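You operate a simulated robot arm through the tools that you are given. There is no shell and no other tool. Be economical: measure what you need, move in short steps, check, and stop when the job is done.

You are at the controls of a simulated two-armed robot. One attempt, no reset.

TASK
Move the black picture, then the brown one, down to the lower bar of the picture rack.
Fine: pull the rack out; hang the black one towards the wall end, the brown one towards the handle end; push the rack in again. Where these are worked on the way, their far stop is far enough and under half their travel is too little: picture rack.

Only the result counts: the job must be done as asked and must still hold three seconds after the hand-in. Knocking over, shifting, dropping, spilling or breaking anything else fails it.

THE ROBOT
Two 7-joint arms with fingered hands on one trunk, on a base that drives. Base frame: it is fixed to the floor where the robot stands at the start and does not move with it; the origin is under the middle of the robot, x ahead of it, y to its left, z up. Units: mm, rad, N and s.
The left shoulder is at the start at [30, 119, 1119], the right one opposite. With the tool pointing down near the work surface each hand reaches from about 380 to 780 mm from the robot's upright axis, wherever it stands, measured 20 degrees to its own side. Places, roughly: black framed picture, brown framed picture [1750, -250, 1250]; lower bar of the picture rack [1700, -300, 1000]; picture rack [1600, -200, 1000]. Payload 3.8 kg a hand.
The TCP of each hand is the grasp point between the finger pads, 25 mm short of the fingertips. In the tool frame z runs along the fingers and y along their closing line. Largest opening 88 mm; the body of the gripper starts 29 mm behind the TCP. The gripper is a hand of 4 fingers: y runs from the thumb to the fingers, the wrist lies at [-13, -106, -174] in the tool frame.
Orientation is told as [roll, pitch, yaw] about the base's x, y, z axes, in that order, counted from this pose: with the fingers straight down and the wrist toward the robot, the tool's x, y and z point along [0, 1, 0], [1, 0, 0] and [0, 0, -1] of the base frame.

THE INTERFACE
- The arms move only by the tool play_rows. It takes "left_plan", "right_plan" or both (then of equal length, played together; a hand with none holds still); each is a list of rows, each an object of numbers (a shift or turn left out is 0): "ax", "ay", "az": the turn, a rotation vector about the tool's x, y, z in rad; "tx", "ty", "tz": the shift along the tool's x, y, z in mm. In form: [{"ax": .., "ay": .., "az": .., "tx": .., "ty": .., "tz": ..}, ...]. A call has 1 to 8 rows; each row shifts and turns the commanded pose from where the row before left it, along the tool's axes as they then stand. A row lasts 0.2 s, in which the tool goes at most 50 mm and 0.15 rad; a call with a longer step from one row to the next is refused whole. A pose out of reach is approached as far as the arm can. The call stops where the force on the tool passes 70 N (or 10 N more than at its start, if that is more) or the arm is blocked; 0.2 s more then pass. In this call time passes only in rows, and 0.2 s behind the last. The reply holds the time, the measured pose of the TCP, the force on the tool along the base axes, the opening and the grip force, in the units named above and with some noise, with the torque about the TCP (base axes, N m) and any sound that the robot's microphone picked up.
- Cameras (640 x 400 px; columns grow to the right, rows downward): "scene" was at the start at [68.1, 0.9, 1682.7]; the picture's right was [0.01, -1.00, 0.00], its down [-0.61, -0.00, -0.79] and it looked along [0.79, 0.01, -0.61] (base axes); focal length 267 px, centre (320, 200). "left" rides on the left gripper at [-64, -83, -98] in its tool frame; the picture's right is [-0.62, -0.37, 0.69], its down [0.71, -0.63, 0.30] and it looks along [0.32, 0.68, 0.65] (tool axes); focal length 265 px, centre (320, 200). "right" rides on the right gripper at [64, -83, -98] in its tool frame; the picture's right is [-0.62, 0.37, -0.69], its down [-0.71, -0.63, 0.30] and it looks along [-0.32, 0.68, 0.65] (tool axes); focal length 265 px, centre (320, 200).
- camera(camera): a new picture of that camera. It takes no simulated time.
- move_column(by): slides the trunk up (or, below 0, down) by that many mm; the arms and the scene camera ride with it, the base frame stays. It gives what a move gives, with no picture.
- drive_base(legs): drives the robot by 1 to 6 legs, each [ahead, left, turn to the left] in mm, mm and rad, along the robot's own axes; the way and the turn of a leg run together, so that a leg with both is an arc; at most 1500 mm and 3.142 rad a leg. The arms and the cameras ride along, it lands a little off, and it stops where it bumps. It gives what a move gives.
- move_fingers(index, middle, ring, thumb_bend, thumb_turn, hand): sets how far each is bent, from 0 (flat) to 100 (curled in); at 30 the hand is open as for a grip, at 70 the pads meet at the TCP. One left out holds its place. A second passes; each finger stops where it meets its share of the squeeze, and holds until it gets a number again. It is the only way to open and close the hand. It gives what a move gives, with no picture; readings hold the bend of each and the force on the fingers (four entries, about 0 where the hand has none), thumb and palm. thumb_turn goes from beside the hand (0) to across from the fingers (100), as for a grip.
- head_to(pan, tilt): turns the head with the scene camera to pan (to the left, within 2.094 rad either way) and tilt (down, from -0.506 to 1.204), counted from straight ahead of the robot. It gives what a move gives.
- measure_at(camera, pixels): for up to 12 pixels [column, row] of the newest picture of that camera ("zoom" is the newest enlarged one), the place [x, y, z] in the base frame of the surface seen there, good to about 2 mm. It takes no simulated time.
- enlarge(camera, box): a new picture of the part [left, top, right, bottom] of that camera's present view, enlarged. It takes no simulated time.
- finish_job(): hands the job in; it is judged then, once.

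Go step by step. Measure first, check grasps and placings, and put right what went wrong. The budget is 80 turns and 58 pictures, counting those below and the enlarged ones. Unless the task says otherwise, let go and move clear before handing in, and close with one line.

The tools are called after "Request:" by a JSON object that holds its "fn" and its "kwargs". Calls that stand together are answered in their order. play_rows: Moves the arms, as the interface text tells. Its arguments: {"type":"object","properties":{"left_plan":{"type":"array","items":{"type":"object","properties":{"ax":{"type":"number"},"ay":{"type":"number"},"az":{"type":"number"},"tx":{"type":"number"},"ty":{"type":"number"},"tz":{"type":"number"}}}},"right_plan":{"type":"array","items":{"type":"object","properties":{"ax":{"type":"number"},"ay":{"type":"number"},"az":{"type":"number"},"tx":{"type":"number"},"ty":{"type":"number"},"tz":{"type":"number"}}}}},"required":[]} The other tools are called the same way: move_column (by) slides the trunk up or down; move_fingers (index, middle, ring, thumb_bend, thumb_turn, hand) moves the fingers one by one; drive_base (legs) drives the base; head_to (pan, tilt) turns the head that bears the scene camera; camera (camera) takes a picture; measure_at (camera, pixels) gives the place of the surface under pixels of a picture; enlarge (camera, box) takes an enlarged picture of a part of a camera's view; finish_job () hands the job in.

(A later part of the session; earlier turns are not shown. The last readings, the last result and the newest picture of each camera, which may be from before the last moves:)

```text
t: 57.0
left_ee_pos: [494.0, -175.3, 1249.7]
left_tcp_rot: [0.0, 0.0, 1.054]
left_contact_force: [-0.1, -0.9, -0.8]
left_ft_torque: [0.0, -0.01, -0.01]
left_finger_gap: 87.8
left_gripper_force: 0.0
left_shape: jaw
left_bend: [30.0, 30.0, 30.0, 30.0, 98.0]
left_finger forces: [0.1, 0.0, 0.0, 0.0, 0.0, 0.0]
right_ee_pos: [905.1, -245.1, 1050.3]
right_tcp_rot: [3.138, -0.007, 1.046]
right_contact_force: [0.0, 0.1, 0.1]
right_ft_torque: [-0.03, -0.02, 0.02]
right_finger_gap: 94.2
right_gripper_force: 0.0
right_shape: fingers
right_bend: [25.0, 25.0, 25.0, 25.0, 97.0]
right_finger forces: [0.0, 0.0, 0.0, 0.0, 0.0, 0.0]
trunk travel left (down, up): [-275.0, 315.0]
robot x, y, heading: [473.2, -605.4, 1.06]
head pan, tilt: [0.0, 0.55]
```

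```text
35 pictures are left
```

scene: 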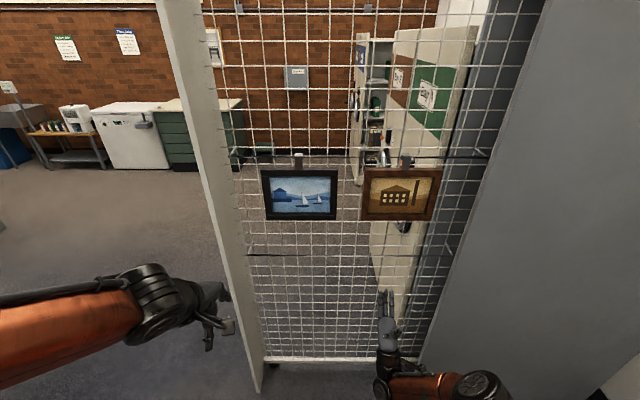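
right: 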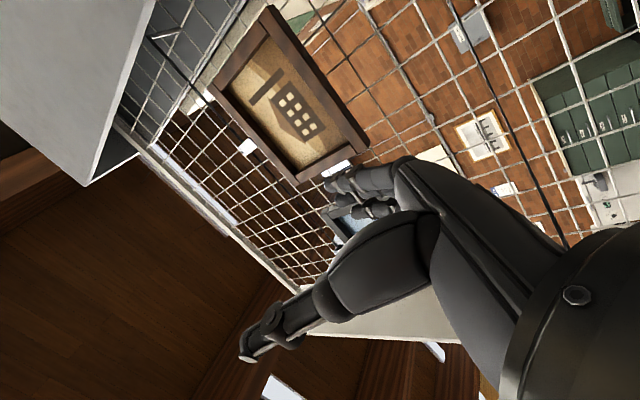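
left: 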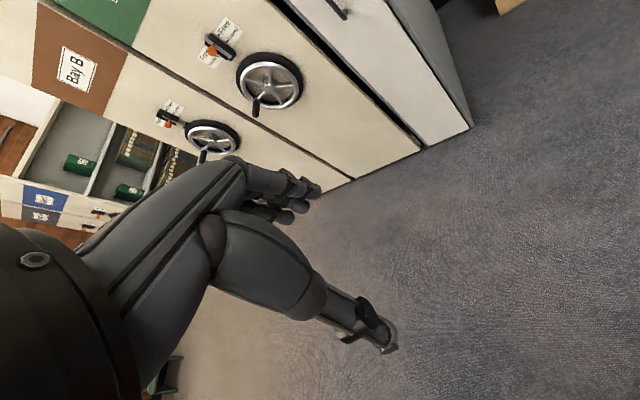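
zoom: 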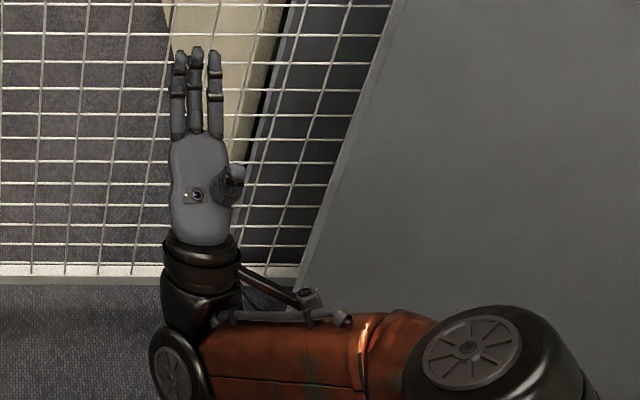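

The hand is slim with fingers on the mesh side, thumb on mine. I raise the trunk 70, extend the arm 100, and drive left until under the black picture's middle.

Request:
{"fn": "move_column", "kwargs": {"by": 70}}

Request:
{"fn": "play_rows", "kwargs": {"right_plan": [{"ty": 50}, {"ty": 50}]}}

Request:
{"fn": "move_fingers", "kwargs": {"hand": "right", "index": 38, "middle": 38, "ring": 38, "thumb_bend": 30}}

Request:
{"fn": "drive_base", "kwargs": {"legs": [[0, 255, 0], [100, 0, 0]]}}

Request:
{"fn": "camera", "kwargs": {"camera": "scene"}}

```text
t: 58.0
left_ee_pos: [493.1, -175.4, 1318.6]
left_tcp_rot: [0.0, 0.002, 1.054]
left_contact_force: [0.8, -0.1, -0.2]
left_ft_torque: [-0.02, 0.0, 0.0]
left_finger_gap: 87.6
left_gripper_force: 0.0
left_shape: jaw
left_bend: [30.0, 30.0, 30.0, 30.0, 98.0]
left_finger forces: [0.1, 0.0, 0.1, 0.0, 0.0, 0.0]
right_ee_pos: [905.8, -244.4, 1122.2]
right_tcp_rot: [3.139, -0.007, 1.045]
right_contact_force: [-0.4, -0.8, 0.4]
right_ft_torque: [-0.01, -0.01, 0.03]
right_finger_gap: 94.1
right_gripper_force: 0.1
right_shape: fingers
right_bend: [25.0, 25.0, 25.0, 25.0, 97.0]
right_finger forces: [0.0, 0.0, 0.0, 0.1, 0.0, 0.0]
trunk travel left (down, up): [-345.0, 245.0]
robot x, y, heading: [471.4, -606.8, 1.051]
head pan, tilt: [0.0, 0.55]
```

```text
t: 58.6
left_ee_pos: [491.4, -174.8, 1318.8]
left_tcp_rot: [-0.002, 0.001, 1.055]
left_contact_force: [0.5, 0.3, -0.2]
left_ft_torque: [0.0, -0.02, -0.04]
left_finger_gap: 87.9
left_gripper_force: 0.0
left_shape: jaw
left_bend: [30.0, 30.0, 30.0, 30.0, 98.0]
left_finger forces: [0.0, 0.0, 0.0, 0.0, 0.0, 0.0]
right_ee_pos: [948.9, -165.1, 1122.6]
right_tcp_rot: [-3.141, -0.004, 1.047]
right_contact_force: [0.1, -0.4, -0.1]
right_ft_torque: [0.01, -0.03, -0.03]
right_finger_gap: 94.6
right_gripper_force: 0.0
right_shape: fingers
right_bend: [25.0, 25.0, 25.0, 25.0, 98.0]
right_finger forces: [0.0, 0.1, 0.1, 0.0, 0.1, 0.0]
right hand out of reach, approached as far as the arm can: row 2
trunk travel left (down, up): [-345.0, 245.0]
robot x, y, heading: [470.1, -605.6, 1.056]
head pan, tilt: [0.0, 0.55]
```

```text
t: 59.6
left_ee_pos: [492.9, -175.5, 1319.2]
left_tcp_rot: [-0.002, 0.0, 1.054]
left_contact_force: [-0.5, 0.0, -0.1]
left_ft_torque: [0.0, -0.02, -0.01]
left_finger_gap: 87.8
left_gripper_force: 0.0
left_shape: jaw
left_bend: [30.0, 30.0, 30.0, 30.0, 98.0]
left_finger forces: [0.0, 0.0, 0.0, 0.0, 0.0, 0.0]
right_ee_pos: [950.2, -164.4, 1123.7]
right_tcp_rot: [3.141, -0.008, 1.046]
right_contact_force: [0.7, -0.6, 0.2]
right_ft_torque: [0.01, 0.0, 0.02]
right_finger_gap: 76.7
right_gripper_force: 0.0
right_shape: fingers
right_bend: [38.0, 38.0, 38.0, 30.0, 98.0]
right_finger forces: [0.1, 0.1, 0.0, 0.0, 0.1, 0.1]
trunk travel left (down, up): [-345.0, 245.0]
robot x, y, heading: [468.4, -602.0, 1.055]
head pan, tilt: [0.0, 0.55]
```

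```text
t: 62.2
left_ee_pos: [322.6, 37.2, 1319.4]
left_tcp_rot: [-0.001, 0.001, 1.056]
left_contact_force: [-0.1, -0.5, -0.2]
left_ft_torque: [0.0, 0.01, -0.05]
left_finger_gap: 88.0
left_gripper_force: 0.0
left_shape: jaw
left_bend: [30.0, 30.0, 30.0, 30.0, 98.0]
left_finger forces: [0.1, 0.0, 0.0, 0.1, 0.0, 0.0]
right_ee_pos: [780.8, 47.9, 1122.5]
right_tcp_rot: [3.14, -0.007, 1.045]
right_contact_force: [0.3, 0.1, 0.4]
right_ft_torque: [0.01, -0.01, -0.02]
right_finger_gap: 76.7
right_gripper_force: 0.0
right_shape: fingers
right_bend: [38.0, 38.0, 38.0, 30.0, 98.0]
right_finger forces: [0.0, 0.1, 0.0, 0.1, 0.0, 0.0]
trunk travel left (down, up): [-345.0, 245.0]
robot x, y, heading: [301.9, -392.5, 1.055]
head pan, tilt: [0.0, 0.55]
```

```text
34 pictures are left
```

scene: 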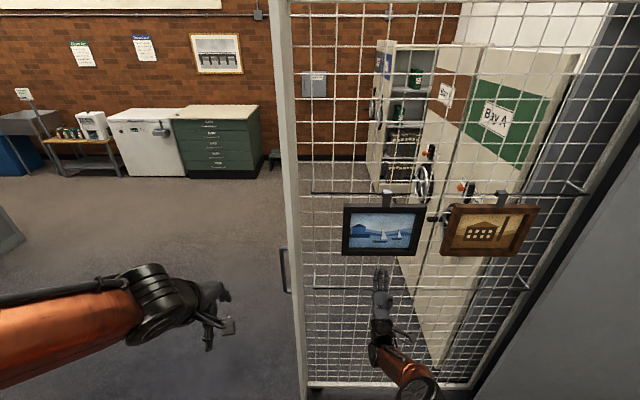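

The hand is in front of and below the black picture. I zoom and measure frame, strap and bar again.

Request:
{"fn": "enlarge", "kwargs": {"camera": "scene", "box": [325, 175, 445, 325]}}

Request:
{"fn": "measure_at", "kwargs": {"camera": "scene", "pixels": [[345, 210], [423, 210], [346, 251], [419, 252], [388, 194], [388, 203], [330, 289], [370, 289], [430, 289]]}}

```text
2.67 times, centred on (385, 250) of scene
```

zoom: 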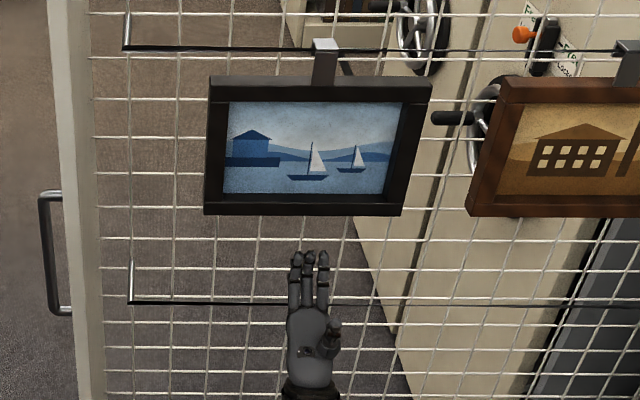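

```text
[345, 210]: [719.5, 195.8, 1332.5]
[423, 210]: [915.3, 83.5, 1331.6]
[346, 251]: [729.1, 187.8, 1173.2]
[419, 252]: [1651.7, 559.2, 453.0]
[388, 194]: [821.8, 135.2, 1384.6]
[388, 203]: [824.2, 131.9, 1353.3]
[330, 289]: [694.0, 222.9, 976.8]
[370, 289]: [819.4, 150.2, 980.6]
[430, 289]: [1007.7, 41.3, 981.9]
```

Frame front lies at −44 mm, bar front at −34 mm (rack lateral). I pull the arm back 25 for slack and drive under the frame.

Request:
{"fn": "play_rows", "kwargs": {"right_plan": [{"ty": -25}]}}

Request:
{"fn": "drive_base", "kwargs": {"legs": [[133, 7, 0]]}}

Request:
{"fn": "camera", "kwargs": {"camera": "scene"}}

Request:
{"fn": "camera", "kwargs": {"camera": "right"}}

```text
t: 62.6
left_ee_pos: [322.7, 33.6, 1319.0]
left_tcp_rot: [0.001, -0.002, 1.057]
left_contact_force: [-0.5, -0.7, 0.6]
left_ft_torque: [-0.02, 0.04, 0.01]
left_finger_gap: 87.6
left_gripper_force: 0.0
left_shape: jaw
left_bend: [30.0, 30.0, 30.0, 30.0, 98.0]
left_finger forces: [0.0, 0.1, 0.0, 0.0, 0.0, 0.0]
right_ee_pos: [767.0, 22.0, 1121.6]
right_tcp_rot: [3.14, -0.008, 1.045]
right_contact_force: [-0.1, -0.5, 0.0]
right_ft_torque: [-0.01, -0.01, 0.08]
right_finger_gap: 76.5
right_gripper_force: 0.0
right_shape: fingers
right_bend: [38.0, 38.0, 38.0, 30.0, 98.0]
right_finger forces: [0.0, 0.1, 0.0, 0.1, 0.1, 0.0]
trunk travel left (down, up): [-345.0, 245.0]
robot x, y, heading: [299.4, -393.5, 1.056]
head pan, tilt: [0.0, 0.55]
```

```text
t: 63.9
left_ee_pos: [380.4, 155.1, 1318.5]
left_tcp_rot: [0.0, -0.001, 1.058]
left_contact_force: [0.3, 0.7, 0.2]
left_ft_torque: [-0.02, 0.01, -0.02]
left_finger_gap: 87.8
left_gripper_force: 0.1
left_shape: jaw
left_bend: [30.0, 30.0, 30.0, 30.0, 98.0]
left_finger forces: [0.0, 0.1, 0.1, 0.0, 0.0, 0.0]
right_ee_pos: [825.7, 145.5, 1121.4]
right_tcp_rot: [3.139, -0.008, 1.049]
right_contact_force: [0.8, -0.8, 0.5]
right_ft_torque: [-0.04, -0.02, 0.01]
right_finger_gap: 76.9
right_gripper_force: 0.1
right_shape: fingers
right_bend: [38.0, 38.0, 38.0, 30.0, 98.0]
right_finger forces: [0.0, 0.0, 0.0, 0.1, 0.0, 0.1]
trunk travel left (down, up): [-345.0, 245.0]
robot x, y, heading: [361.6, -273.1, 1.06]
head pan, tilt: [0.0, 0.55]
```

```text
32 pictures are left
```

scene: 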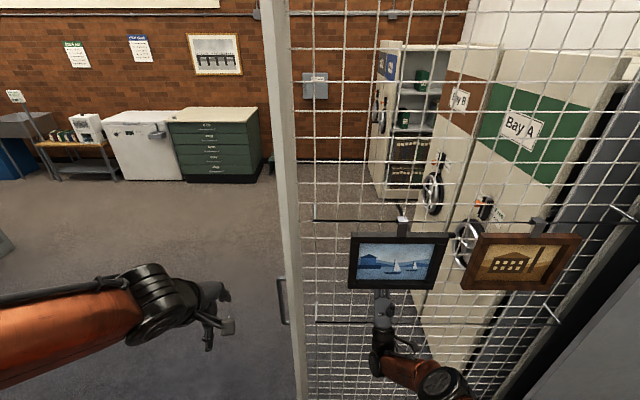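

```text
31 pictures are left
```

right: 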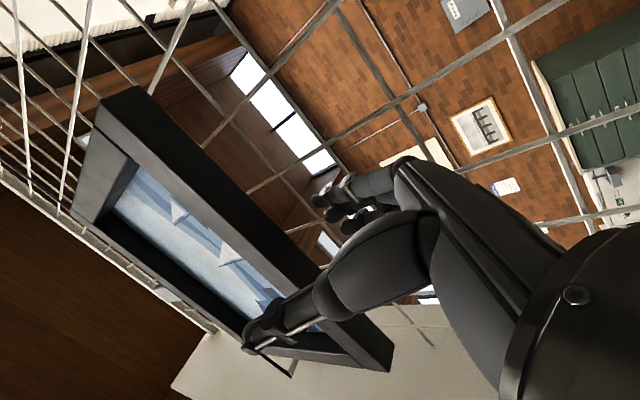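

Fingers are behind the frame, thumb in front, TCP centred. I raise the trunk 55 and close.

Request:
{"fn": "move_column", "kwargs": {"by": 55}}

Request:
{"fn": "move_fingers", "kwargs": {"hand": "right", "index": 80, "middle": 80, "ring": 80, "thumb_bend": 80}}

Request:
{"fn": "camera", "kwargs": {"camera": "right"}}

```text
t: 64.9
left_ee_pos: [380.2, 155.7, 1374.5]
left_tcp_rot: [-0.001, 0.0, 1.057]
left_contact_force: [0.1, 0.2, 0.1]
left_ft_torque: [0.02, 0.0, 0.01]
left_finger_gap: 87.7
left_gripper_force: 0.0
left_shape: jaw
left_bend: [30.0, 30.0, 30.0, 30.0, 98.0]
left_finger forces: [0.0, 0.0, 0.0, 0.0, 0.1, 0.0]
right_ee_pos: [826.8, 146.6, 1176.8]
right_tcp_rot: [3.14, -0.006, 1.049]
right_contact_force: [0.3, 0.0, -0.6]
right_ft_torque: [-0.04, 0.01, -0.01]
right_finger_gap: 76.6
right_gripper_force: 0.1
right_shape: fingers
right_bend: [38.0, 38.0, 38.0, 30.0, 98.0]
right_finger forces: [0.0, 0.0, 0.0, 0.0, 0.0, 0.0]
trunk travel left (down, up): [-400.0, 190.0]
robot x, y, heading: [366.9, -271.5, 1.06]
head pan, tilt: [0.0, 0.55]
```

```text
t: 65.9
left_ee_pos: [379.3, 155.1, 1372.9]
left_tcp_rot: [0.0, -0.003, 1.058]
left_contact_force: [0.1, 0.6, 0.9]
left_ft_torque: [-0.02, 0.0, -0.02]
left_finger_gap: 87.6
left_gripper_force: 0.0
left_shape: jaw
left_bend: [30.0, 30.0, 30.0, 30.0, 98.0]
left_finger forces: [0.0, 0.1, 0.0, 0.0, 0.0, 0.0]
right_ee_pos: [825.1, 145.1, 1177.7]
right_tcp_rot: [3.137, -0.008, 1.048]
right_contact_force: [0.2, 3.8, 15.0]
right_ft_torque: [-0.52, 0.22, -0.19]
right_finger_gap: 7.2
right_gripper_force: 26.1
right_shape: fingers
right_bend: [75.0, 74.0, 76.0, 69.0, 94.0]
right_finger forces: [10.5, 8.4, 8.7, 0.0, 25.4, 0.0]
trunk travel left (down, up): [-400.0, 190.0]
robot x, y, heading: [360.8, -273.1, 1.06]
head pan, tilt: [0.0, 0.55]
```

```text
30 pictures are left
```

right: 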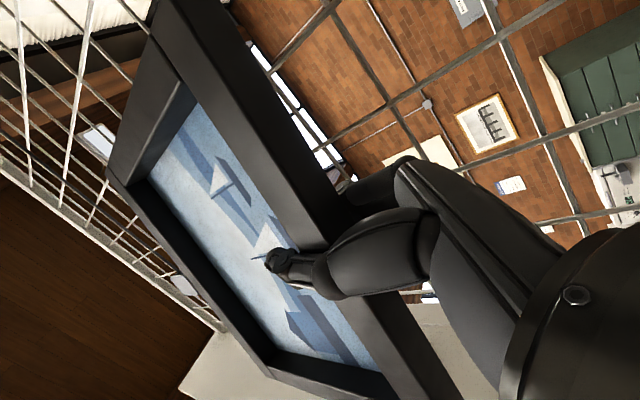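

Grip 26 N with the thumb in the frame recess above the bottom rail. I lift 40 mm by the trunk and check that the hook leaves the bar.

Request:
{"fn": "move_column", "kwargs": {"by": 40}}

Request:
{"fn": "enlarge", "kwargs": {"camera": "scene", "box": [320, 175, 480, 315]}}

```text
t: 66.7
left_ee_pos: [381.9, 155.7, 1413.6]
left_tcp_rot: [0.001, -0.001, 1.057]
left_contact_force: [-0.4, -0.6, 1.2]
left_ft_torque: [0.01, 0.01, -0.01]
left_finger_gap: 87.6
left_gripper_force: 0.1
left_shape: jaw
left_bend: [30.0, 30.0, 30.0, 30.0, 98.0]
left_finger forces: [0.0, 0.1, 0.0, 0.1, 0.0, 0.0]
right_ee_pos: [827.4, 146.4, 1216.4]
right_tcp_rot: [3.14, -0.006, 1.049]
right_contact_force: [-0.8, -2.2, -5.7]
right_ft_torque: [0.44, -0.09, -0.15]
right_finger_gap: 0.4
right_gripper_force: 17.2
right_shape: fingers
right_bend: [76.0, 77.0, 80.0, 73.0, 93.0]
right_finger forces: [9.5, 3.7, 2.4, 0.1, 18.9, 0.0]
trunk travel left (down, up): [-440.0, 150.0]
robot x, y, heading: [363.6, -277.1, 1.059]
head pan, tilt: [0.0, 0.55]
```

```text
2.86 times, centred on (400, 245) of scene
```

zoom: 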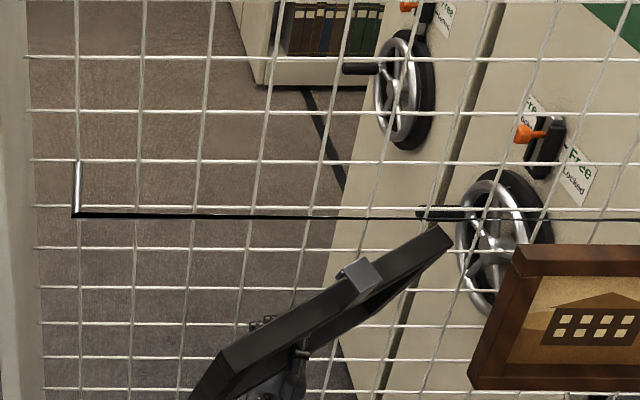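

The hook is off the bar but the frame swivelled in the grip, hook at zoom (360,275). I look at how it sits before moving anything.

Request:
{"fn": "camera", "kwargs": {"camera": "right"}}

Request:
{"fn": "enlarge", "kwargs": {"camera": "scene", "box": [330, 220, 450, 360]}}

```text
28 pictures are left
```

right: 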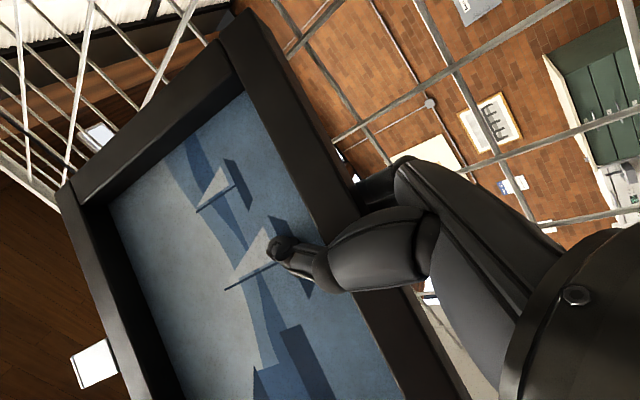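

```text
2.86 times, centred on (390, 290) of scene
```

zoom: 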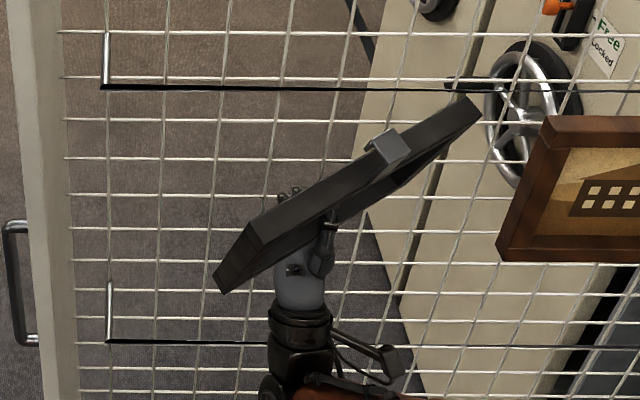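

I measure the frame's actual pose from both views.

Request:
{"fn": "measure_at", "kwargs": {"camera": "right", "pixels": [[150, 220], [240, 130], [200, 330], [350, 340], [225, 60], [75, 190], [95, 362], [85, 250], [310, 230], [400, 310], [330, 180]]}}

Request:
{"fn": "measure_at", "kwargs": {"camera": "zoom", "pixels": [[248, 235], [222, 285], [466, 108], [390, 143], [378, 155], [330, 180], [290, 210]]}}

```text
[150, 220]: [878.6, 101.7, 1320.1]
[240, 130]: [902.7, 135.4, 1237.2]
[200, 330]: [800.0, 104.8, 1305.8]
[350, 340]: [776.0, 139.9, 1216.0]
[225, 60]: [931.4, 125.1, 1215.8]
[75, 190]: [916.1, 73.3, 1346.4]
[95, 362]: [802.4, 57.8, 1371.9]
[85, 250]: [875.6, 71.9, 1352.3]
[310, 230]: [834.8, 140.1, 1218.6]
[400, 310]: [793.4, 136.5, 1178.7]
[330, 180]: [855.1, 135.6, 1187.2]
```

```text
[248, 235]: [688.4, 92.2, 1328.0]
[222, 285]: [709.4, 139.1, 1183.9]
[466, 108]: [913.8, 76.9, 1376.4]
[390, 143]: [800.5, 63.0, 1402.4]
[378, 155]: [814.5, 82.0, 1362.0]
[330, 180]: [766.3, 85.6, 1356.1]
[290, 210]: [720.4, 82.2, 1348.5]
```

The frame has slid down onto the palm, yawed ~30°, leaning ~20° towards me and rolled ~12°, but it is held. I back off gently from the bars, then rotate the hand to bring it upright.

Request:
{"fn": "drive_base", "kwargs": {"legs": [[-80, 0, 0], [-80, 0, 0]]}}

Request:
{"fn": "play_rows", "kwargs": {"right_plan": [{"ax": -0.043, "ay": 0.0115, "az": -0.05}, {"ax": -0.043, "ay": 0.0115, "az": -0.05}, {"ax": -0.043, "ay": 0.0115, "az": -0.05}, {"ax": -0.043, "ay": 0.0115, "az": -0.05}, {"ax": -0.043, "ay": 0.0115, "az": -0.05}]}}

Request:
{"fn": "camera", "kwargs": {"camera": "right"}}

Request:
{"fn": "camera", "kwargs": {"camera": "scene"}}

```text
t: 68.4
left_ee_pos: [301.0, 12.3, 1415.0]
left_tcp_rot: [0.001, -0.003, 1.056]
left_contact_force: [-0.3, -0.4, 0.0]
left_ft_torque: [0.04, 0.0, 0.0]
left_finger_gap: 87.5
left_gripper_force: 0.0
left_shape: jaw
left_bend: [30.0, 30.0, 30.0, 30.0, 98.0]
left_finger forces: [0.0, 0.1, 0.1, 0.0, 0.0, 0.0]
right_ee_pos: [747.4, 1.5, 1218.4]
right_tcp_rot: [3.14, -0.009, 1.048]
right_contact_force: [-0.4, -0.1, -5.3]
right_ft_torque: [0.18, -0.06, -0.01]
right_finger_gap: 0.3
right_gripper_force: 16.9
right_shape: fingers
right_bend: [76.0, 77.0, 80.0, 73.0, 93.0]
right_finger forces: [11.6, 3.7, 1.0, 0.1, 18.3, 0.0]
trunk travel left (down, up): [-440.0, 150.0]
robot x, y, heading: [282.6, -413.3, 1.056]
head pan, tilt: [0.0, 0.55]
```

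```text
t: 69.6
left_ee_pos: [302.0, 13.4, 1414.1]
left_tcp_rot: [0.001, -0.002, 1.055]
left_contact_force: [0.2, -0.2, 0.6]
left_ft_torque: [0.05, -0.02, 0.0]
left_finger_gap: 87.7
left_gripper_force: 0.1
left_shape: jaw
left_bend: [30.0, 30.0, 30.0, 30.0, 98.0]
left_finger forces: [0.0, 0.0, 0.0, 0.0, 0.1, 0.0]
right_ee_pos: [746.3, 3.7, 1217.0]
right_tcp_rot: [-3.11, 0.212, 0.799]
right_contact_force: [0.8, -0.8, -4.9]
right_ft_torque: [0.08, -0.03, -0.02]
right_finger_gap: 0.0
right_gripper_force: 17.7
right_shape: fingers
right_bend: [76.0, 77.0, 80.0, 73.0, 93.0]
right_finger forces: [11.9, 3.9, 1.0, 0.0, 17.8, 0.1]
trunk travel left (down, up): [-440.0, 150.0]
robot x, y, heading: [282.2, -415.7, 1.056]
head pan, tilt: [0.0, 0.55]
```

```text
26 pictures are left
```

right: 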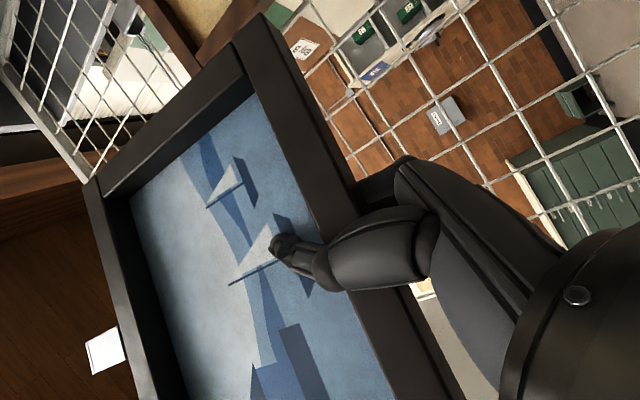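

```text
25 pictures are left
```

scene: 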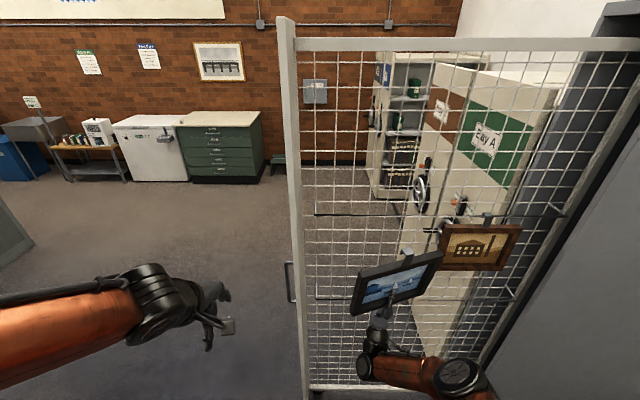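

The picture (about 5 N) stays put and is coming upright. I do the other half, then measure it.

Request:
{"fn": "play_rows", "kwargs": {"right_plan": [{"ax": -0.043, "ay": 0.0115, "az": -0.05}, {"ax": -0.043, "ay": 0.0115, "az": -0.05}, {"ax": -0.043, "ay": 0.0115, "az": -0.05}, {"ax": -0.043, "ay": 0.0115, "az": -0.05}, {"ax": -0.043, "ay": 0.0115, "az": -0.05}]}}

Request:
{"fn": "enlarge", "kwargs": {"camera": "scene", "box": [330, 220, 470, 340]}}

```text
t: 70.8
left_ee_pos: [302.7, 14.6, 1413.7]
left_tcp_rot: [0.001, -0.001, 1.054]
left_contact_force: [-0.4, -0.1, -0.5]
left_ft_torque: [-0.01, 0.0, 0.0]
left_finger_gap: 87.6
left_gripper_force: 0.0
left_shape: jaw
left_bend: [30.0, 30.0, 30.0, 30.0, 98.0]
left_finger forces: [0.0, 0.1, 0.0, 0.0, 0.1, 0.0]
right_ee_pos: [748.8, 3.9, 1215.2]
right_tcp_rot: [-3.136, 0.435, 0.541]
right_contact_force: [-0.5, -0.3, -5.2]
right_ft_torque: [0.04, -0.01, 0.01]
right_finger_gap: 0.3
right_gripper_force: 17.9
right_shape: fingers
right_bend: [76.0, 77.0, 80.0, 73.0, 93.0]
right_finger forces: [12.4, 4.2, 1.1, 0.0, 17.6, 0.0]
trunk travel left (down, up): [-440.0, 150.0]
robot x, y, heading: [283.8, -416.5, 1.057]
head pan, tilt: [0.0, 0.55]
```

```text
3.33 times, centred on (400, 280) of scene
```

zoom: 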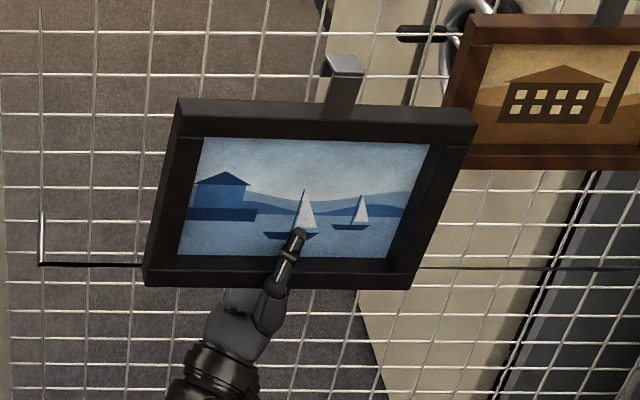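

The frame is now near upright. I measure corners and the hook in this zoom.

Request:
{"fn": "measure_at", "kwargs": {"camera": "zoom", "pixels": [[180, 132], [470, 148], [150, 280], [408, 284], [345, 64], [345, 80], [340, 112], [250, 230], [400, 210], [220, 170], [328, 100], [355, 100]]}}

```text
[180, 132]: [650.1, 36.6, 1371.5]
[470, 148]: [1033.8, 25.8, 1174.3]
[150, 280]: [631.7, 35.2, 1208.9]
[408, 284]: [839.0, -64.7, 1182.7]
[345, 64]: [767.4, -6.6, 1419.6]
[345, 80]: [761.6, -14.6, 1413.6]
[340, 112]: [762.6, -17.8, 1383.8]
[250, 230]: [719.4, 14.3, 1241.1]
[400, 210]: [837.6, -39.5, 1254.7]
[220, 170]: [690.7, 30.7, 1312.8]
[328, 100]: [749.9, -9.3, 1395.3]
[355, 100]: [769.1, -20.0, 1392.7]
```

Remaining error: yaw ~6°, roll ~6°, small tilt. I trim that, then lower the trunk 385 and drive right 306 in front of the lower bar.

Request:
{"fn": "play_rows", "kwargs": {"right_plan": [{"ax": 0.031, "ay": -0.01, "az": -0.041}, {"ax": 0.031, "ay": -0.01, "az": -0.041}, {"ax": 0.031, "ay": -0.01, "az": -0.041}]}}

Request:
{"fn": "move_column", "kwargs": {"by": -200}}

Request:
{"fn": "move_column", "kwargs": {"by": -180}}

Request:
{"fn": "drive_base", "kwargs": {"legs": [[0, -150, 0], [0, -150, 0]]}}

Request:
{"fn": "camera", "kwargs": {"camera": "scene"}}

```text
t: 71.6
left_ee_pos: [303.3, 14.3, 1415.0]
left_tcp_rot: [-0.001, 0.001, 1.056]
left_contact_force: [0.4, -0.5, 0.4]
left_ft_torque: [0.01, 0.02, 0.0]
left_finger_gap: 87.7
left_gripper_force: 0.1
left_shape: jaw
left_bend: [30.0, 30.0, 30.0, 30.0, 98.0]
left_finger forces: [0.1, 0.0, 0.0, 0.0, 0.1, 0.1]
right_ee_pos: [746.7, 4.6, 1216.8]
right_tcp_rot: [3.068, 0.335, 0.412]
right_contact_force: [0.1, 0.4, -4.7]
right_ft_torque: [0.02, -0.05, 0.04]
right_finger_gap: 0.0
right_gripper_force: 17.4
right_shape: fingers
right_bend: [76.0, 77.0, 80.0, 73.0, 93.0]
right_finger forces: [12.3, 4.0, 1.0, 0.1, 17.7, 0.0]
trunk travel left (down, up): [-440.0, 150.0]
robot x, y, heading: [281.5, -414.7, 1.062]
head pan, tilt: [0.0, 0.55]
```

```text
t: 73.8
left_ee_pos: [302.6, 14.4, 1213.4]
left_tcp_rot: [0.001, 0.0, 1.056]
left_contact_force: [0.0, -0.8, 0.5]
left_ft_torque: [0.0, -0.01, 0.0]
left_finger_gap: 87.7
left_gripper_force: 0.0
left_shape: jaw
left_bend: [30.0, 30.0, 30.0, 30.0, 98.0]
left_finger forces: [0.1, 0.1, 0.1, 0.1, 0.0, 0.0]
right_ee_pos: [746.3, 4.3, 1017.0]
right_tcp_rot: [3.068, 0.334, 0.413]
right_contact_force: [0.3, -0.3, -5.1]
right_ft_torque: [0.04, -0.02, 0.02]
right_finger_gap: 0.2
right_gripper_force: 17.7
right_shape: fingers
right_bend: [76.0, 77.0, 80.0, 73.0, 93.0]
right_finger forces: [12.1, 4.1, 1.0, 0.0, 17.6, 0.0]
trunk travel left (down, up): [-240.0, 350.0]
robot x, y, heading: [282.7, -414.0, 1.058]
head pan, tilt: [0.0, 0.55]
```

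```text
t: 75.8
left_ee_pos: [303.4, 14.9, 1034.9]
left_tcp_rot: [0.0, -0.001, 1.057]
left_contact_force: [0.0, -0.4, 0.0]
left_ft_torque: [-0.03, 0.01, -0.02]
left_finger_gap: 87.5
left_gripper_force: 0.0
left_shape: jaw
left_bend: [30.0, 30.0, 30.0, 30.0, 98.0]
left_finger forces: [0.0, 0.1, 0.1, 0.1, 0.0, 0.0]
right_ee_pos: [748.4, 3.2, 836.8]
right_tcp_rot: [3.07, 0.334, 0.413]
right_contact_force: [0.5, 0.0, -4.7]
right_ft_torque: [0.02, -0.04, -0.04]
right_finger_gap: 0.4
right_gripper_force: 17.5
right_shape: fingers
right_bend: [76.0, 77.0, 80.0, 73.0, 93.0]
right_finger forces: [12.2, 4.2, 1.0, 0.0, 17.6, 0.0]
trunk travel left (down, up): [-60.0, 530.0]
robot x, y, heading: [282.3, -412.1, 1.06]
head pan, tilt: [0.0, 0.55]
```

```text
t: 78.1
left_ee_pos: [564.8, -133.7, 1035.4]
left_tcp_rot: [0.002, 0.0, 1.058]
left_contact_force: [1.3, -0.7, -0.4]
left_ft_torque: [0.0, 0.0, -0.02]
left_finger_gap: 87.6
left_gripper_force: 0.0
left_shape: jaw
left_bend: [30.0, 30.0, 30.0, 30.0, 98.0]
left_finger forces: [0.0, 0.1, 0.0, 0.1, 0.0, 0.0]
right_ee_pos: [1010.3, -143.7, 835.9]
right_tcp_rot: [3.071, 0.336, 0.412]
right_contact_force: [1.1, -0.9, -5.4]
right_ft_torque: [0.05, -0.03, 0.01]
right_finger_gap: 0.0
right_gripper_force: 18.1
right_shape: fingers
right_bend: [76.0, 77.0, 80.0, 73.0, 93.0]
right_finger forces: [12.2, 4.1, 1.0, 0.0, 17.7, 0.0]
trunk travel left (down, up): [-60.0, 530.0]
robot x, y, heading: [548.5, -562.9, 1.057]
head pan, tilt: [0.0, 0.55]
```

```text
23 pictures are left
```

scene: 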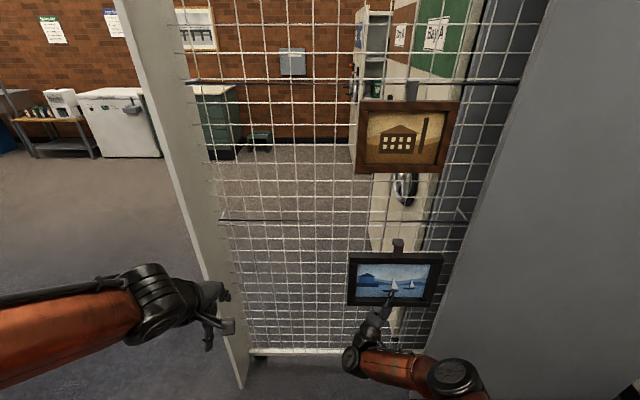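

The black picture hangs nearly straight in front of the lower bar. I zoom and measure its hook and edges.

Request:
{"fn": "enlarge", "kwargs": {"camera": "scene", "box": [335, 205, 475, 325]}}

Request:
{"fn": "measure_at", "kwargs": {"camera": "scene", "pixels": [[398, 241], [398, 245], [398, 250], [352, 258], [438, 258], [350, 301], [430, 302], [370, 290], [425, 275], [360, 222], [440, 222], [290, 220]]}}

```text
3.33 times, centred on (405, 265) of scene
```

zoom: 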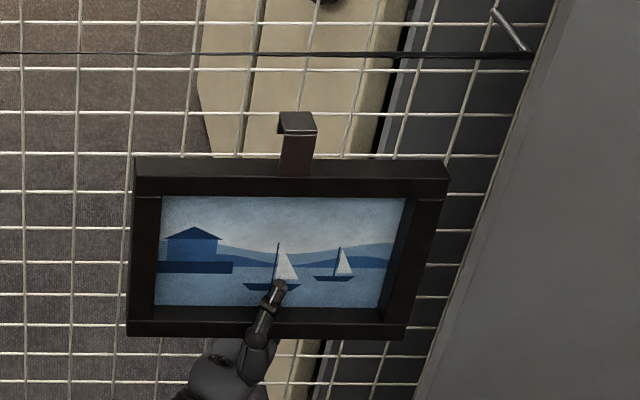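

```text
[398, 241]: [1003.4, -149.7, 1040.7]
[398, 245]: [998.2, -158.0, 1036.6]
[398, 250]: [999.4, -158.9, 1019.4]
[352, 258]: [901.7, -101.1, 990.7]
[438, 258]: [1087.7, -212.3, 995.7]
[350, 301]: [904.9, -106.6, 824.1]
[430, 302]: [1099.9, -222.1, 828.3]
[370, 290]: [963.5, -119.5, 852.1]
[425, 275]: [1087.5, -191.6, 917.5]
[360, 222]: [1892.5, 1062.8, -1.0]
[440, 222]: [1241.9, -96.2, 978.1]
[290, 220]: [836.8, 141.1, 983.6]
```

The frame is level and parallel; hook front at lateral −212, f 560, top z 1040. I shift 40 right, then advance 163 so the hook is over the bar.

Request:
{"fn": "drive_base", "kwargs": {"legs": [[0, -40, 0], [80, 0, 0], [83, 0, 0]]}}

Request:
{"fn": "camera", "kwargs": {"camera": "scene"}}

```text
t: 80.3
left_ee_pos: [678.5, -11.3, 1033.0]
left_tcp_rot: [0.0, 0.0, 1.058]
left_contact_force: [0.2, -0.7, 0.1]
left_ft_torque: [0.0, 0.01, -0.01]
left_finger_gap: 87.6
left_gripper_force: 0.0
left_shape: jaw
left_bend: [30.0, 30.0, 30.0, 30.0, 98.0]
left_finger forces: [0.0, 0.0, 0.0, 0.1, 0.0, 0.1]
right_ee_pos: [1123.8, -22.1, 836.2]
right_tcp_rot: [3.069, 0.335, 0.414]
right_contact_force: [-3.6, -3.7, -5.0]
right_ft_torque: [0.62, -0.39, 0.02]
right_finger_gap: 0.0
right_gripper_force: 18.8
right_shape: fingers
right_bend: [76.0, 77.0, 80.0, 73.0, 92.0]
right_finger forces: [14.7, 1.8, 0.1, 0.1, 21.1, 0.0]
trunk travel left (down, up): [-60.0, 530.0]
robot x, y, heading: [659.7, -438.6, 1.057]
head pan, tilt: [0.0, 0.55]
```

```text
21 pictures are left
```

scene: 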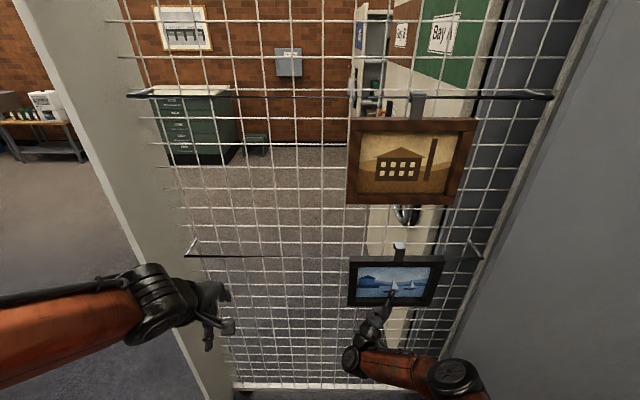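

A 5 N push-back shows something touched — likely the hook tongue on the bar. I zoom and measure.

Request:
{"fn": "enlarge", "kwargs": {"camera": "scene", "box": [370, 230, 430, 280]}}

Request:
{"fn": "measure_at", "kwargs": {"camera": "zoom", "pixels": [[305, 150], [305, 172], [300, 250], [100, 270], [180, 270], [450, 270], [100, 310], [500, 310]]}}

```text
8.00 times, centred on (400, 255) of scene
```

zoom: 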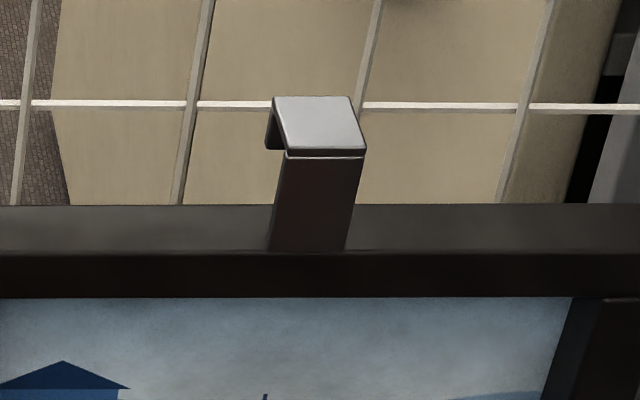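

```text
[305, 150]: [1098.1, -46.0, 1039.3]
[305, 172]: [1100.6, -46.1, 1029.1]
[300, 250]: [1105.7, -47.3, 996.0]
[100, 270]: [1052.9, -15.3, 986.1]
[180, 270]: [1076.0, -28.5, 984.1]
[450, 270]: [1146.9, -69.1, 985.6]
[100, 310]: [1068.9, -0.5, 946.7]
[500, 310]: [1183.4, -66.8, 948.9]
```

The frame's top edge (z≈988) is touching the bar front; I must enter lower, with frame top under the bar and the ~22 mm tongue above it. Back 30, down 23, forward 46.

Request:
{"fn": "drive_base", "kwargs": {"legs": [[-30, 0, 0]]}}

Request:
{"fn": "move_column", "kwargs": {"by": -23}}

Request:
{"fn": "enlarge", "kwargs": {"camera": "scene", "box": [340, 220, 460, 320]}}

Request:
{"fn": "measure_at", "kwargs": {"camera": "zoom", "pixels": [[305, 172], [310, 185], [310, 200], [60, 230], [530, 230], [200, 130], [400, 130], [100, 440], [200, 230], [430, 230]]}}

```text
t: 81.2
left_ee_pos: [662.9, -41.0, 1035.3]
left_tcp_rot: [0.001, -0.002, 1.058]
left_contact_force: [0.1, 0.0, 0.9]
left_ft_torque: [0.03, -0.02, 0.03]
left_finger_gap: 87.8
left_gripper_force: 0.1
left_shape: jaw
left_bend: [30.0, 30.0, 30.0, 30.0, 98.0]
left_finger forces: [0.1, 0.0, 0.0, 0.1, 0.0, 0.0]
right_ee_pos: [1108.6, -49.0, 836.8]
right_tcp_rot: [3.072, 0.333, 0.414]
right_contact_force: [0.3, -0.8, -5.5]
right_ft_torque: [0.03, -0.04, 0.01]
right_finger_gap: 0.0
right_gripper_force: 17.2
right_shape: fingers
right_bend: [76.0, 77.0, 80.0, 74.0, 92.0]
right_finger forces: [12.4, 3.7, 0.7, 0.0, 17.4, 0.0]
trunk travel left (down, up): [-60.0, 530.0]
robot x, y, heading: [642.0, -474.2, 1.059]
head pan, tilt: [0.0, 0.55]
```

```text
t: 81.9
left_ee_pos: [663.0, -39.2, 1011.7]
left_tcp_rot: [0.0, 0.0, 1.057]
left_contact_force: [0.6, -0.4, 0.2]
left_ft_torque: [0.02, 0.01, 0.0]
left_finger_gap: 87.6
left_gripper_force: 0.1
left_shape: jaw
left_bend: [30.0, 30.0, 30.0, 30.0, 98.0]
left_finger forces: [0.0, 0.0, 0.0, 0.0, 0.0, 0.1]
right_ee_pos: [1108.5, -50.0, 812.9]
right_tcp_rot: [3.07, 0.335, 0.413]
right_contact_force: [-1.1, -0.4, -5.6]
right_ft_torque: [0.05, -0.05, 0.0]
right_finger_gap: 0.0
right_gripper_force: 17.3
right_shape: fingers
right_bend: [76.0, 77.0, 80.0, 74.0, 92.0]
right_finger forces: [12.4, 4.0, 0.7, 0.1, 17.4, 0.0]
trunk travel left (down, up): [-37.0, 553.0]
robot x, y, heading: [640.1, -468.9, 1.06]
head pan, tilt: [0.0, 0.55]
```

```text
4.00 times, centred on (400, 270) of scene
```

zoom: 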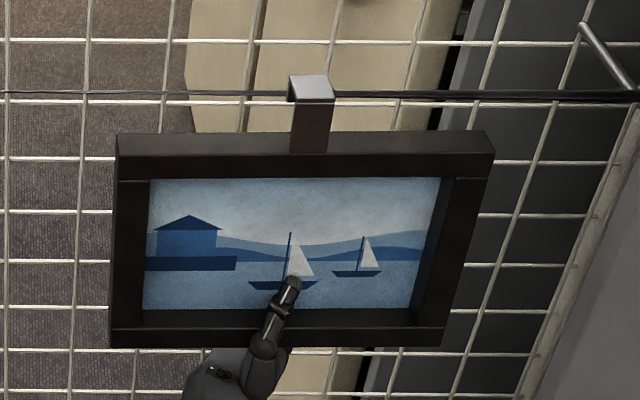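

```text
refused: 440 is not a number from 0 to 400
```

Request:
{"fn": "measure_at", "kwargs": {"camera": "zoom", "pixels": [[312, 84], [312, 92], [310, 110], [308, 140], [130, 165], [470, 165], [130, 140], [475, 138], [200, 94], [450, 95], [125, 335], [430, 337]]}}

```text
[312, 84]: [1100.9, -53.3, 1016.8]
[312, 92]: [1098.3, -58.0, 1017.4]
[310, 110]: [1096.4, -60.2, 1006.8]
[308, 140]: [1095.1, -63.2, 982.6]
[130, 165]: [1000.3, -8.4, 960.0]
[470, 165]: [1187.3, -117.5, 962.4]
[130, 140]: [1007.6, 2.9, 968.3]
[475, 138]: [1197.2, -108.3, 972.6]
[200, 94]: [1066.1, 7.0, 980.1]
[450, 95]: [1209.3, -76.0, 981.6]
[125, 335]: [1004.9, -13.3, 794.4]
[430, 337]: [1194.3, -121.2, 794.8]
```

Hook top 1017, frame top 968–972 just under the bar (981). I advance 32 mm.

Request:
{"fn": "drive_base", "kwargs": {"legs": [[32, 0, 0]]}}

Request:
{"fn": "enlarge", "kwargs": {"camera": "scene", "box": [370, 240, 430, 290]}}

Request:
{"fn": "measure_at", "kwargs": {"camera": "zoom", "pixels": [[310, 110], [310, 140], [320, 150], [320, 190], [320, 220], [150, 180], [520, 180], [150, 270], [500, 270]]}}

```text
t: 82.7
left_ee_pos: [680.0, -9.6, 1010.3]
left_tcp_rot: [0.001, 0.001, 1.059]
left_contact_force: [-0.1, -0.1, -1.0]
left_ft_torque: [-0.02, -0.01, 0.0]
left_finger_gap: 87.7
left_gripper_force: 0.0
left_shape: jaw
left_bend: [30.0, 30.0, 30.0, 30.0, 98.0]
left_finger forces: [0.0, 0.0, 0.0, 0.0, 0.0, 0.0]
right_ee_pos: [1124.7, -20.0, 812.6]
right_tcp_rot: [3.067, 0.337, 0.414]
right_contact_force: [0.2, 0.5, -5.4]
right_ft_torque: [0.02, 0.0, -0.03]
right_finger_gap: 0.3
right_gripper_force: 17.4
right_shape: fingers
right_bend: [76.0, 78.0, 80.0, 74.0, 92.0]
right_finger forces: [12.3, 4.3, 0.6, 0.0, 17.4, 0.0]
trunk travel left (down, up): [-37.0, 553.0]
robot x, y, heading: [658.9, -441.5, 1.06]
head pan, tilt: [0.0, 0.55]
```

```text
8.00 times, centred on (400, 265) of scene
```

zoom: 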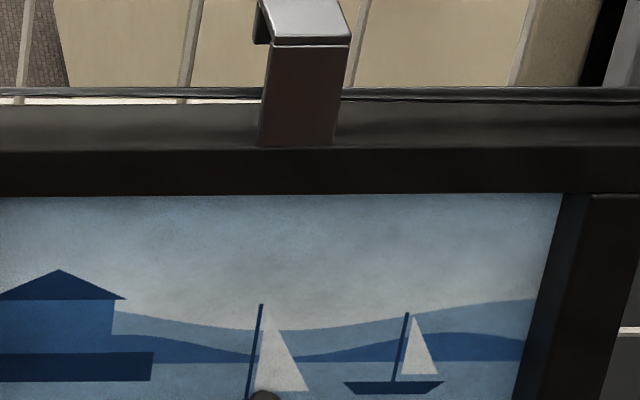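

```text
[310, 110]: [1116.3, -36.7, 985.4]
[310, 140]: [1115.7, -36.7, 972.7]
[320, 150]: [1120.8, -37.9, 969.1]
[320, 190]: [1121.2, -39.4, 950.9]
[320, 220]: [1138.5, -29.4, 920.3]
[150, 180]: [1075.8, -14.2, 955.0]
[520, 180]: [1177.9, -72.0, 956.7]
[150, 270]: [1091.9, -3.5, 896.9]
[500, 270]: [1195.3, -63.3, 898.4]
```

Strap front is at −47, right over the bar with no contact. I lower 30.

Request:
{"fn": "move_column", "kwargs": {"by": -30}}

Request:
{"fn": "enlarge", "kwargs": {"camera": "scene", "box": [340, 230, 460, 330]}}

```text
t: 83.5
left_ee_pos: [677.9, -11.1, 982.0]
left_tcp_rot: [0.0, -0.003, 1.057]
left_contact_force: [-0.2, 0.7, -0.6]
left_ft_torque: [0.01, 0.0, -0.02]
left_finger_gap: 87.3
left_gripper_force: 0.1
left_shape: jaw
left_bend: [30.0, 30.0, 30.0, 30.0, 98.0]
left_finger forces: [0.1, 0.1, 0.0, 0.0, 0.0, 0.0]
right_ee_pos: [1124.6, -20.9, 785.1]
right_tcp_rot: [3.072, 0.333, 0.414]
right_contact_force: [0.4, 1.3, 4.8]
right_ft_torque: [-0.14, 0.09, 0.02]
right_finger_gap: 0.2
right_gripper_force: 17.5
right_shape: fingers
right_bend: [76.0, 77.0, 80.0, 74.0, 92.0]
right_finger forces: [11.3, 4.2, 0.8, 0.1, 17.9, 0.0]
trunk travel left (down, up): [-7.0, 583.0]
robot x, y, heading: [662.2, -440.7, 1.06]
head pan, tilt: [0.0, 0.55]
```

```text
4.00 times, centred on (400, 280) of scene
```

zoom: 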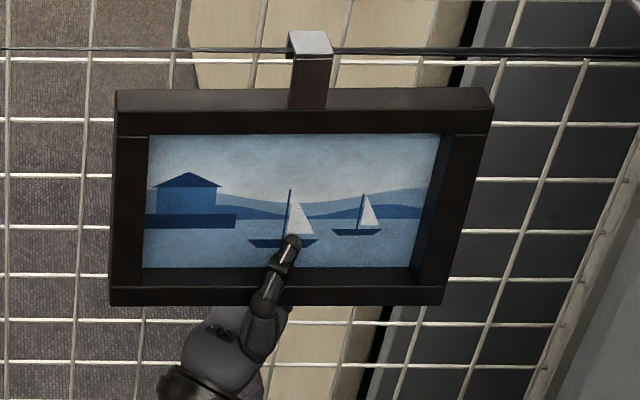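

Vertical force flipped to +5 N: the bar carries the picture with the hook seated. I relieve 3 mm and open the hand.

Request:
{"fn": "move_column", "kwargs": {"by": 3}}

Request:
{"fn": "move_fingers", "kwargs": {"hand": "right", "thumb_bend": 20, "index": 55, "middle": 55, "ring": 55}}

Request:
{"fn": "camera", "kwargs": {"camera": "right"}}

```text
t: 84.0
left_ee_pos: [679.7, -10.5, 983.8]
left_tcp_rot: [0.001, 0.0, 1.058]
left_contact_force: [0.3, -0.6, -0.3]
left_ft_torque: [0.0, 0.0, 0.02]
left_finger_gap: 87.7
left_gripper_force: 0.1
left_shape: jaw
left_bend: [30.0, 30.0, 30.0, 30.0, 98.0]
left_finger forces: [0.0, 0.1, 0.0, 0.0, 0.0, 0.0]
right_ee_pos: [1124.7, -21.6, 785.1]
right_tcp_rot: [3.068, 0.338, 0.413]
right_contact_force: [0.2, 0.5, -6.0]
right_ft_torque: [-0.02, 0.0, 0.02]
right_finger_gap: 0.0
right_gripper_force: 17.1
right_shape: fingers
right_bend: [76.0, 77.0, 80.0, 74.0, 92.0]
right_finger forces: [11.8, 4.7, 0.7, 0.0, 17.2, 0.0]
trunk travel left (down, up): [-10.0, 580.0]
robot x, y, heading: [658.7, -439.4, 1.058]
head pan, tilt: [0.0, 0.55]
```

```text
t: 85.0
left_ee_pos: [678.6, -10.8, 984.0]
left_tcp_rot: [0.0, -0.002, 1.058]
left_contact_force: [-0.4, 0.5, 0.1]
left_ft_torque: [0.0, 0.0, 0.03]
left_finger_gap: 87.6
left_gripper_force: 0.0
left_shape: jaw
left_bend: [30.0, 30.0, 30.0, 30.0, 98.0]
left_finger forces: [0.0, 0.0, 0.0, 0.0, 0.1, 0.0]
right_ee_pos: [1124.6, -22.1, 786.6]
right_tcp_rot: [3.07, 0.336, 0.414]
right_contact_force: [0.4, -0.5, -0.3]
right_ft_torque: [-0.01, 0.02, 0.01]
right_finger_gap: 64.4
right_gripper_force: 0.0
right_shape: fingers
right_bend: [55.0, 55.0, 55.0, 20.0, 97.0]
right_finger forces: [0.0, 0.0, 0.0, 0.0, 0.1, 0.0]
trunk travel left (down, up): [-10.0, 580.0]
robot x, y, heading: [662.3, -437.6, 1.059]
head pan, tilt: [0.0, 0.55]
```

```text
16 pictures are left
```

right: 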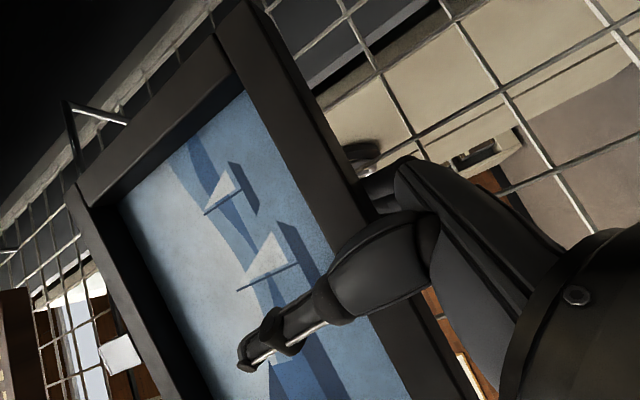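

Released with zero force. I open the back fingers slightly more and withdraw straight down with the arm.

Request:
{"fn": "move_fingers", "kwargs": {"hand": "right", "index": 45, "middle": 45, "ring": 45}}

Request:
{"fn": "play_rows", "kwargs": {"right_plan": [{"tx": -1.7, "ty": 8.2, "tz": -23.5}, {"tx": -1.7, "ty": 8.2, "tz": -23.5}, {"tx": -1.7, "ty": 8.2, "tz": -23.5}]}}

Request:
{"fn": "camera", "kwargs": {"camera": "scene"}}

```text
t: 86.0
left_ee_pos: [679.4, -11.2, 984.8]
left_tcp_rot: [-0.001, -0.001, 1.056]
left_contact_force: [0.5, -0.2, 0.5]
left_ft_torque: [-0.01, -0.04, -0.01]
left_finger_gap: 87.8
left_gripper_force: 0.0
left_shape: jaw
left_bend: [30.0, 30.0, 30.0, 30.0, 98.0]
left_finger forces: [0.0, 0.0, 0.0, 0.0, 0.0, 0.1]
right_ee_pos: [1124.9, -21.3, 787.0]
right_tcp_rot: [3.071, 0.334, 0.413]
right_contact_force: [0.0, -0.3, 0.2]
right_ft_torque: [-0.03, -0.01, -0.01]
right_finger_gap: 75.4
right_gripper_force: 0.0
right_shape: fingers
right_bend: [45.0, 45.0, 45.0, 20.0, 97.0]
right_finger forces: [0.0, 0.1, 0.0, 0.0, 0.1, 0.0]
trunk travel left (down, up): [-10.0, 580.0]
robot x, y, heading: [658.9, -442.8, 1.056]
head pan, tilt: [0.0, 0.55]
```

```text
t: 86.8
left_ee_pos: [678.2, -10.8, 984.2]
left_tcp_rot: [0.0, -0.001, 1.056]
left_contact_force: [0.2, 0.2, -0.8]
left_ft_torque: [-0.01, -0.03, 0.01]
left_finger_gap: 87.5
left_gripper_force: 0.0
left_shape: jaw
left_bend: [30.0, 30.0, 30.0, 30.0, 98.0]
left_finger forces: [0.0, 0.1, 0.0, 0.0, 0.0, 0.0]
right_ee_pos: [1124.3, -21.9, 710.4]
right_tcp_rot: [3.07, 0.332, 0.415]
right_contact_force: [-0.4, 0.8, -0.2]
right_ft_torque: [0.02, 0.01, -0.01]
right_finger_gap: 75.1
right_gripper_force: 0.2
right_shape: fingers
right_bend: [45.0, 45.0, 45.0, 20.0, 97.0]
right_finger forces: [0.1, 0.0, 0.1, 0.0, 0.0, 0.0]
trunk travel left (down, up): [-10.0, 580.0]
robot x, y, heading: [660.8, -439.8, 1.057]
head pan, tilt: [0.0, 0.55]
```

```text
15 pictures are left
```

scene: 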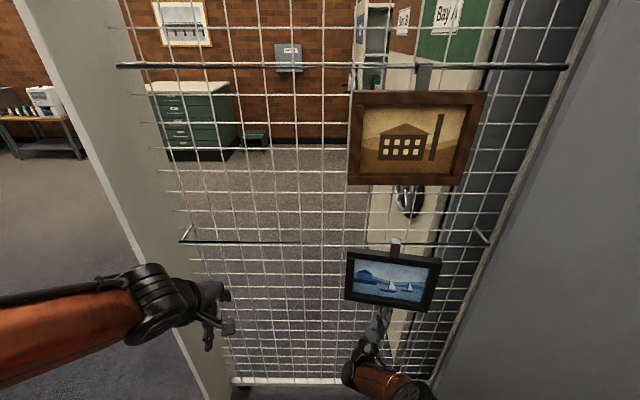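

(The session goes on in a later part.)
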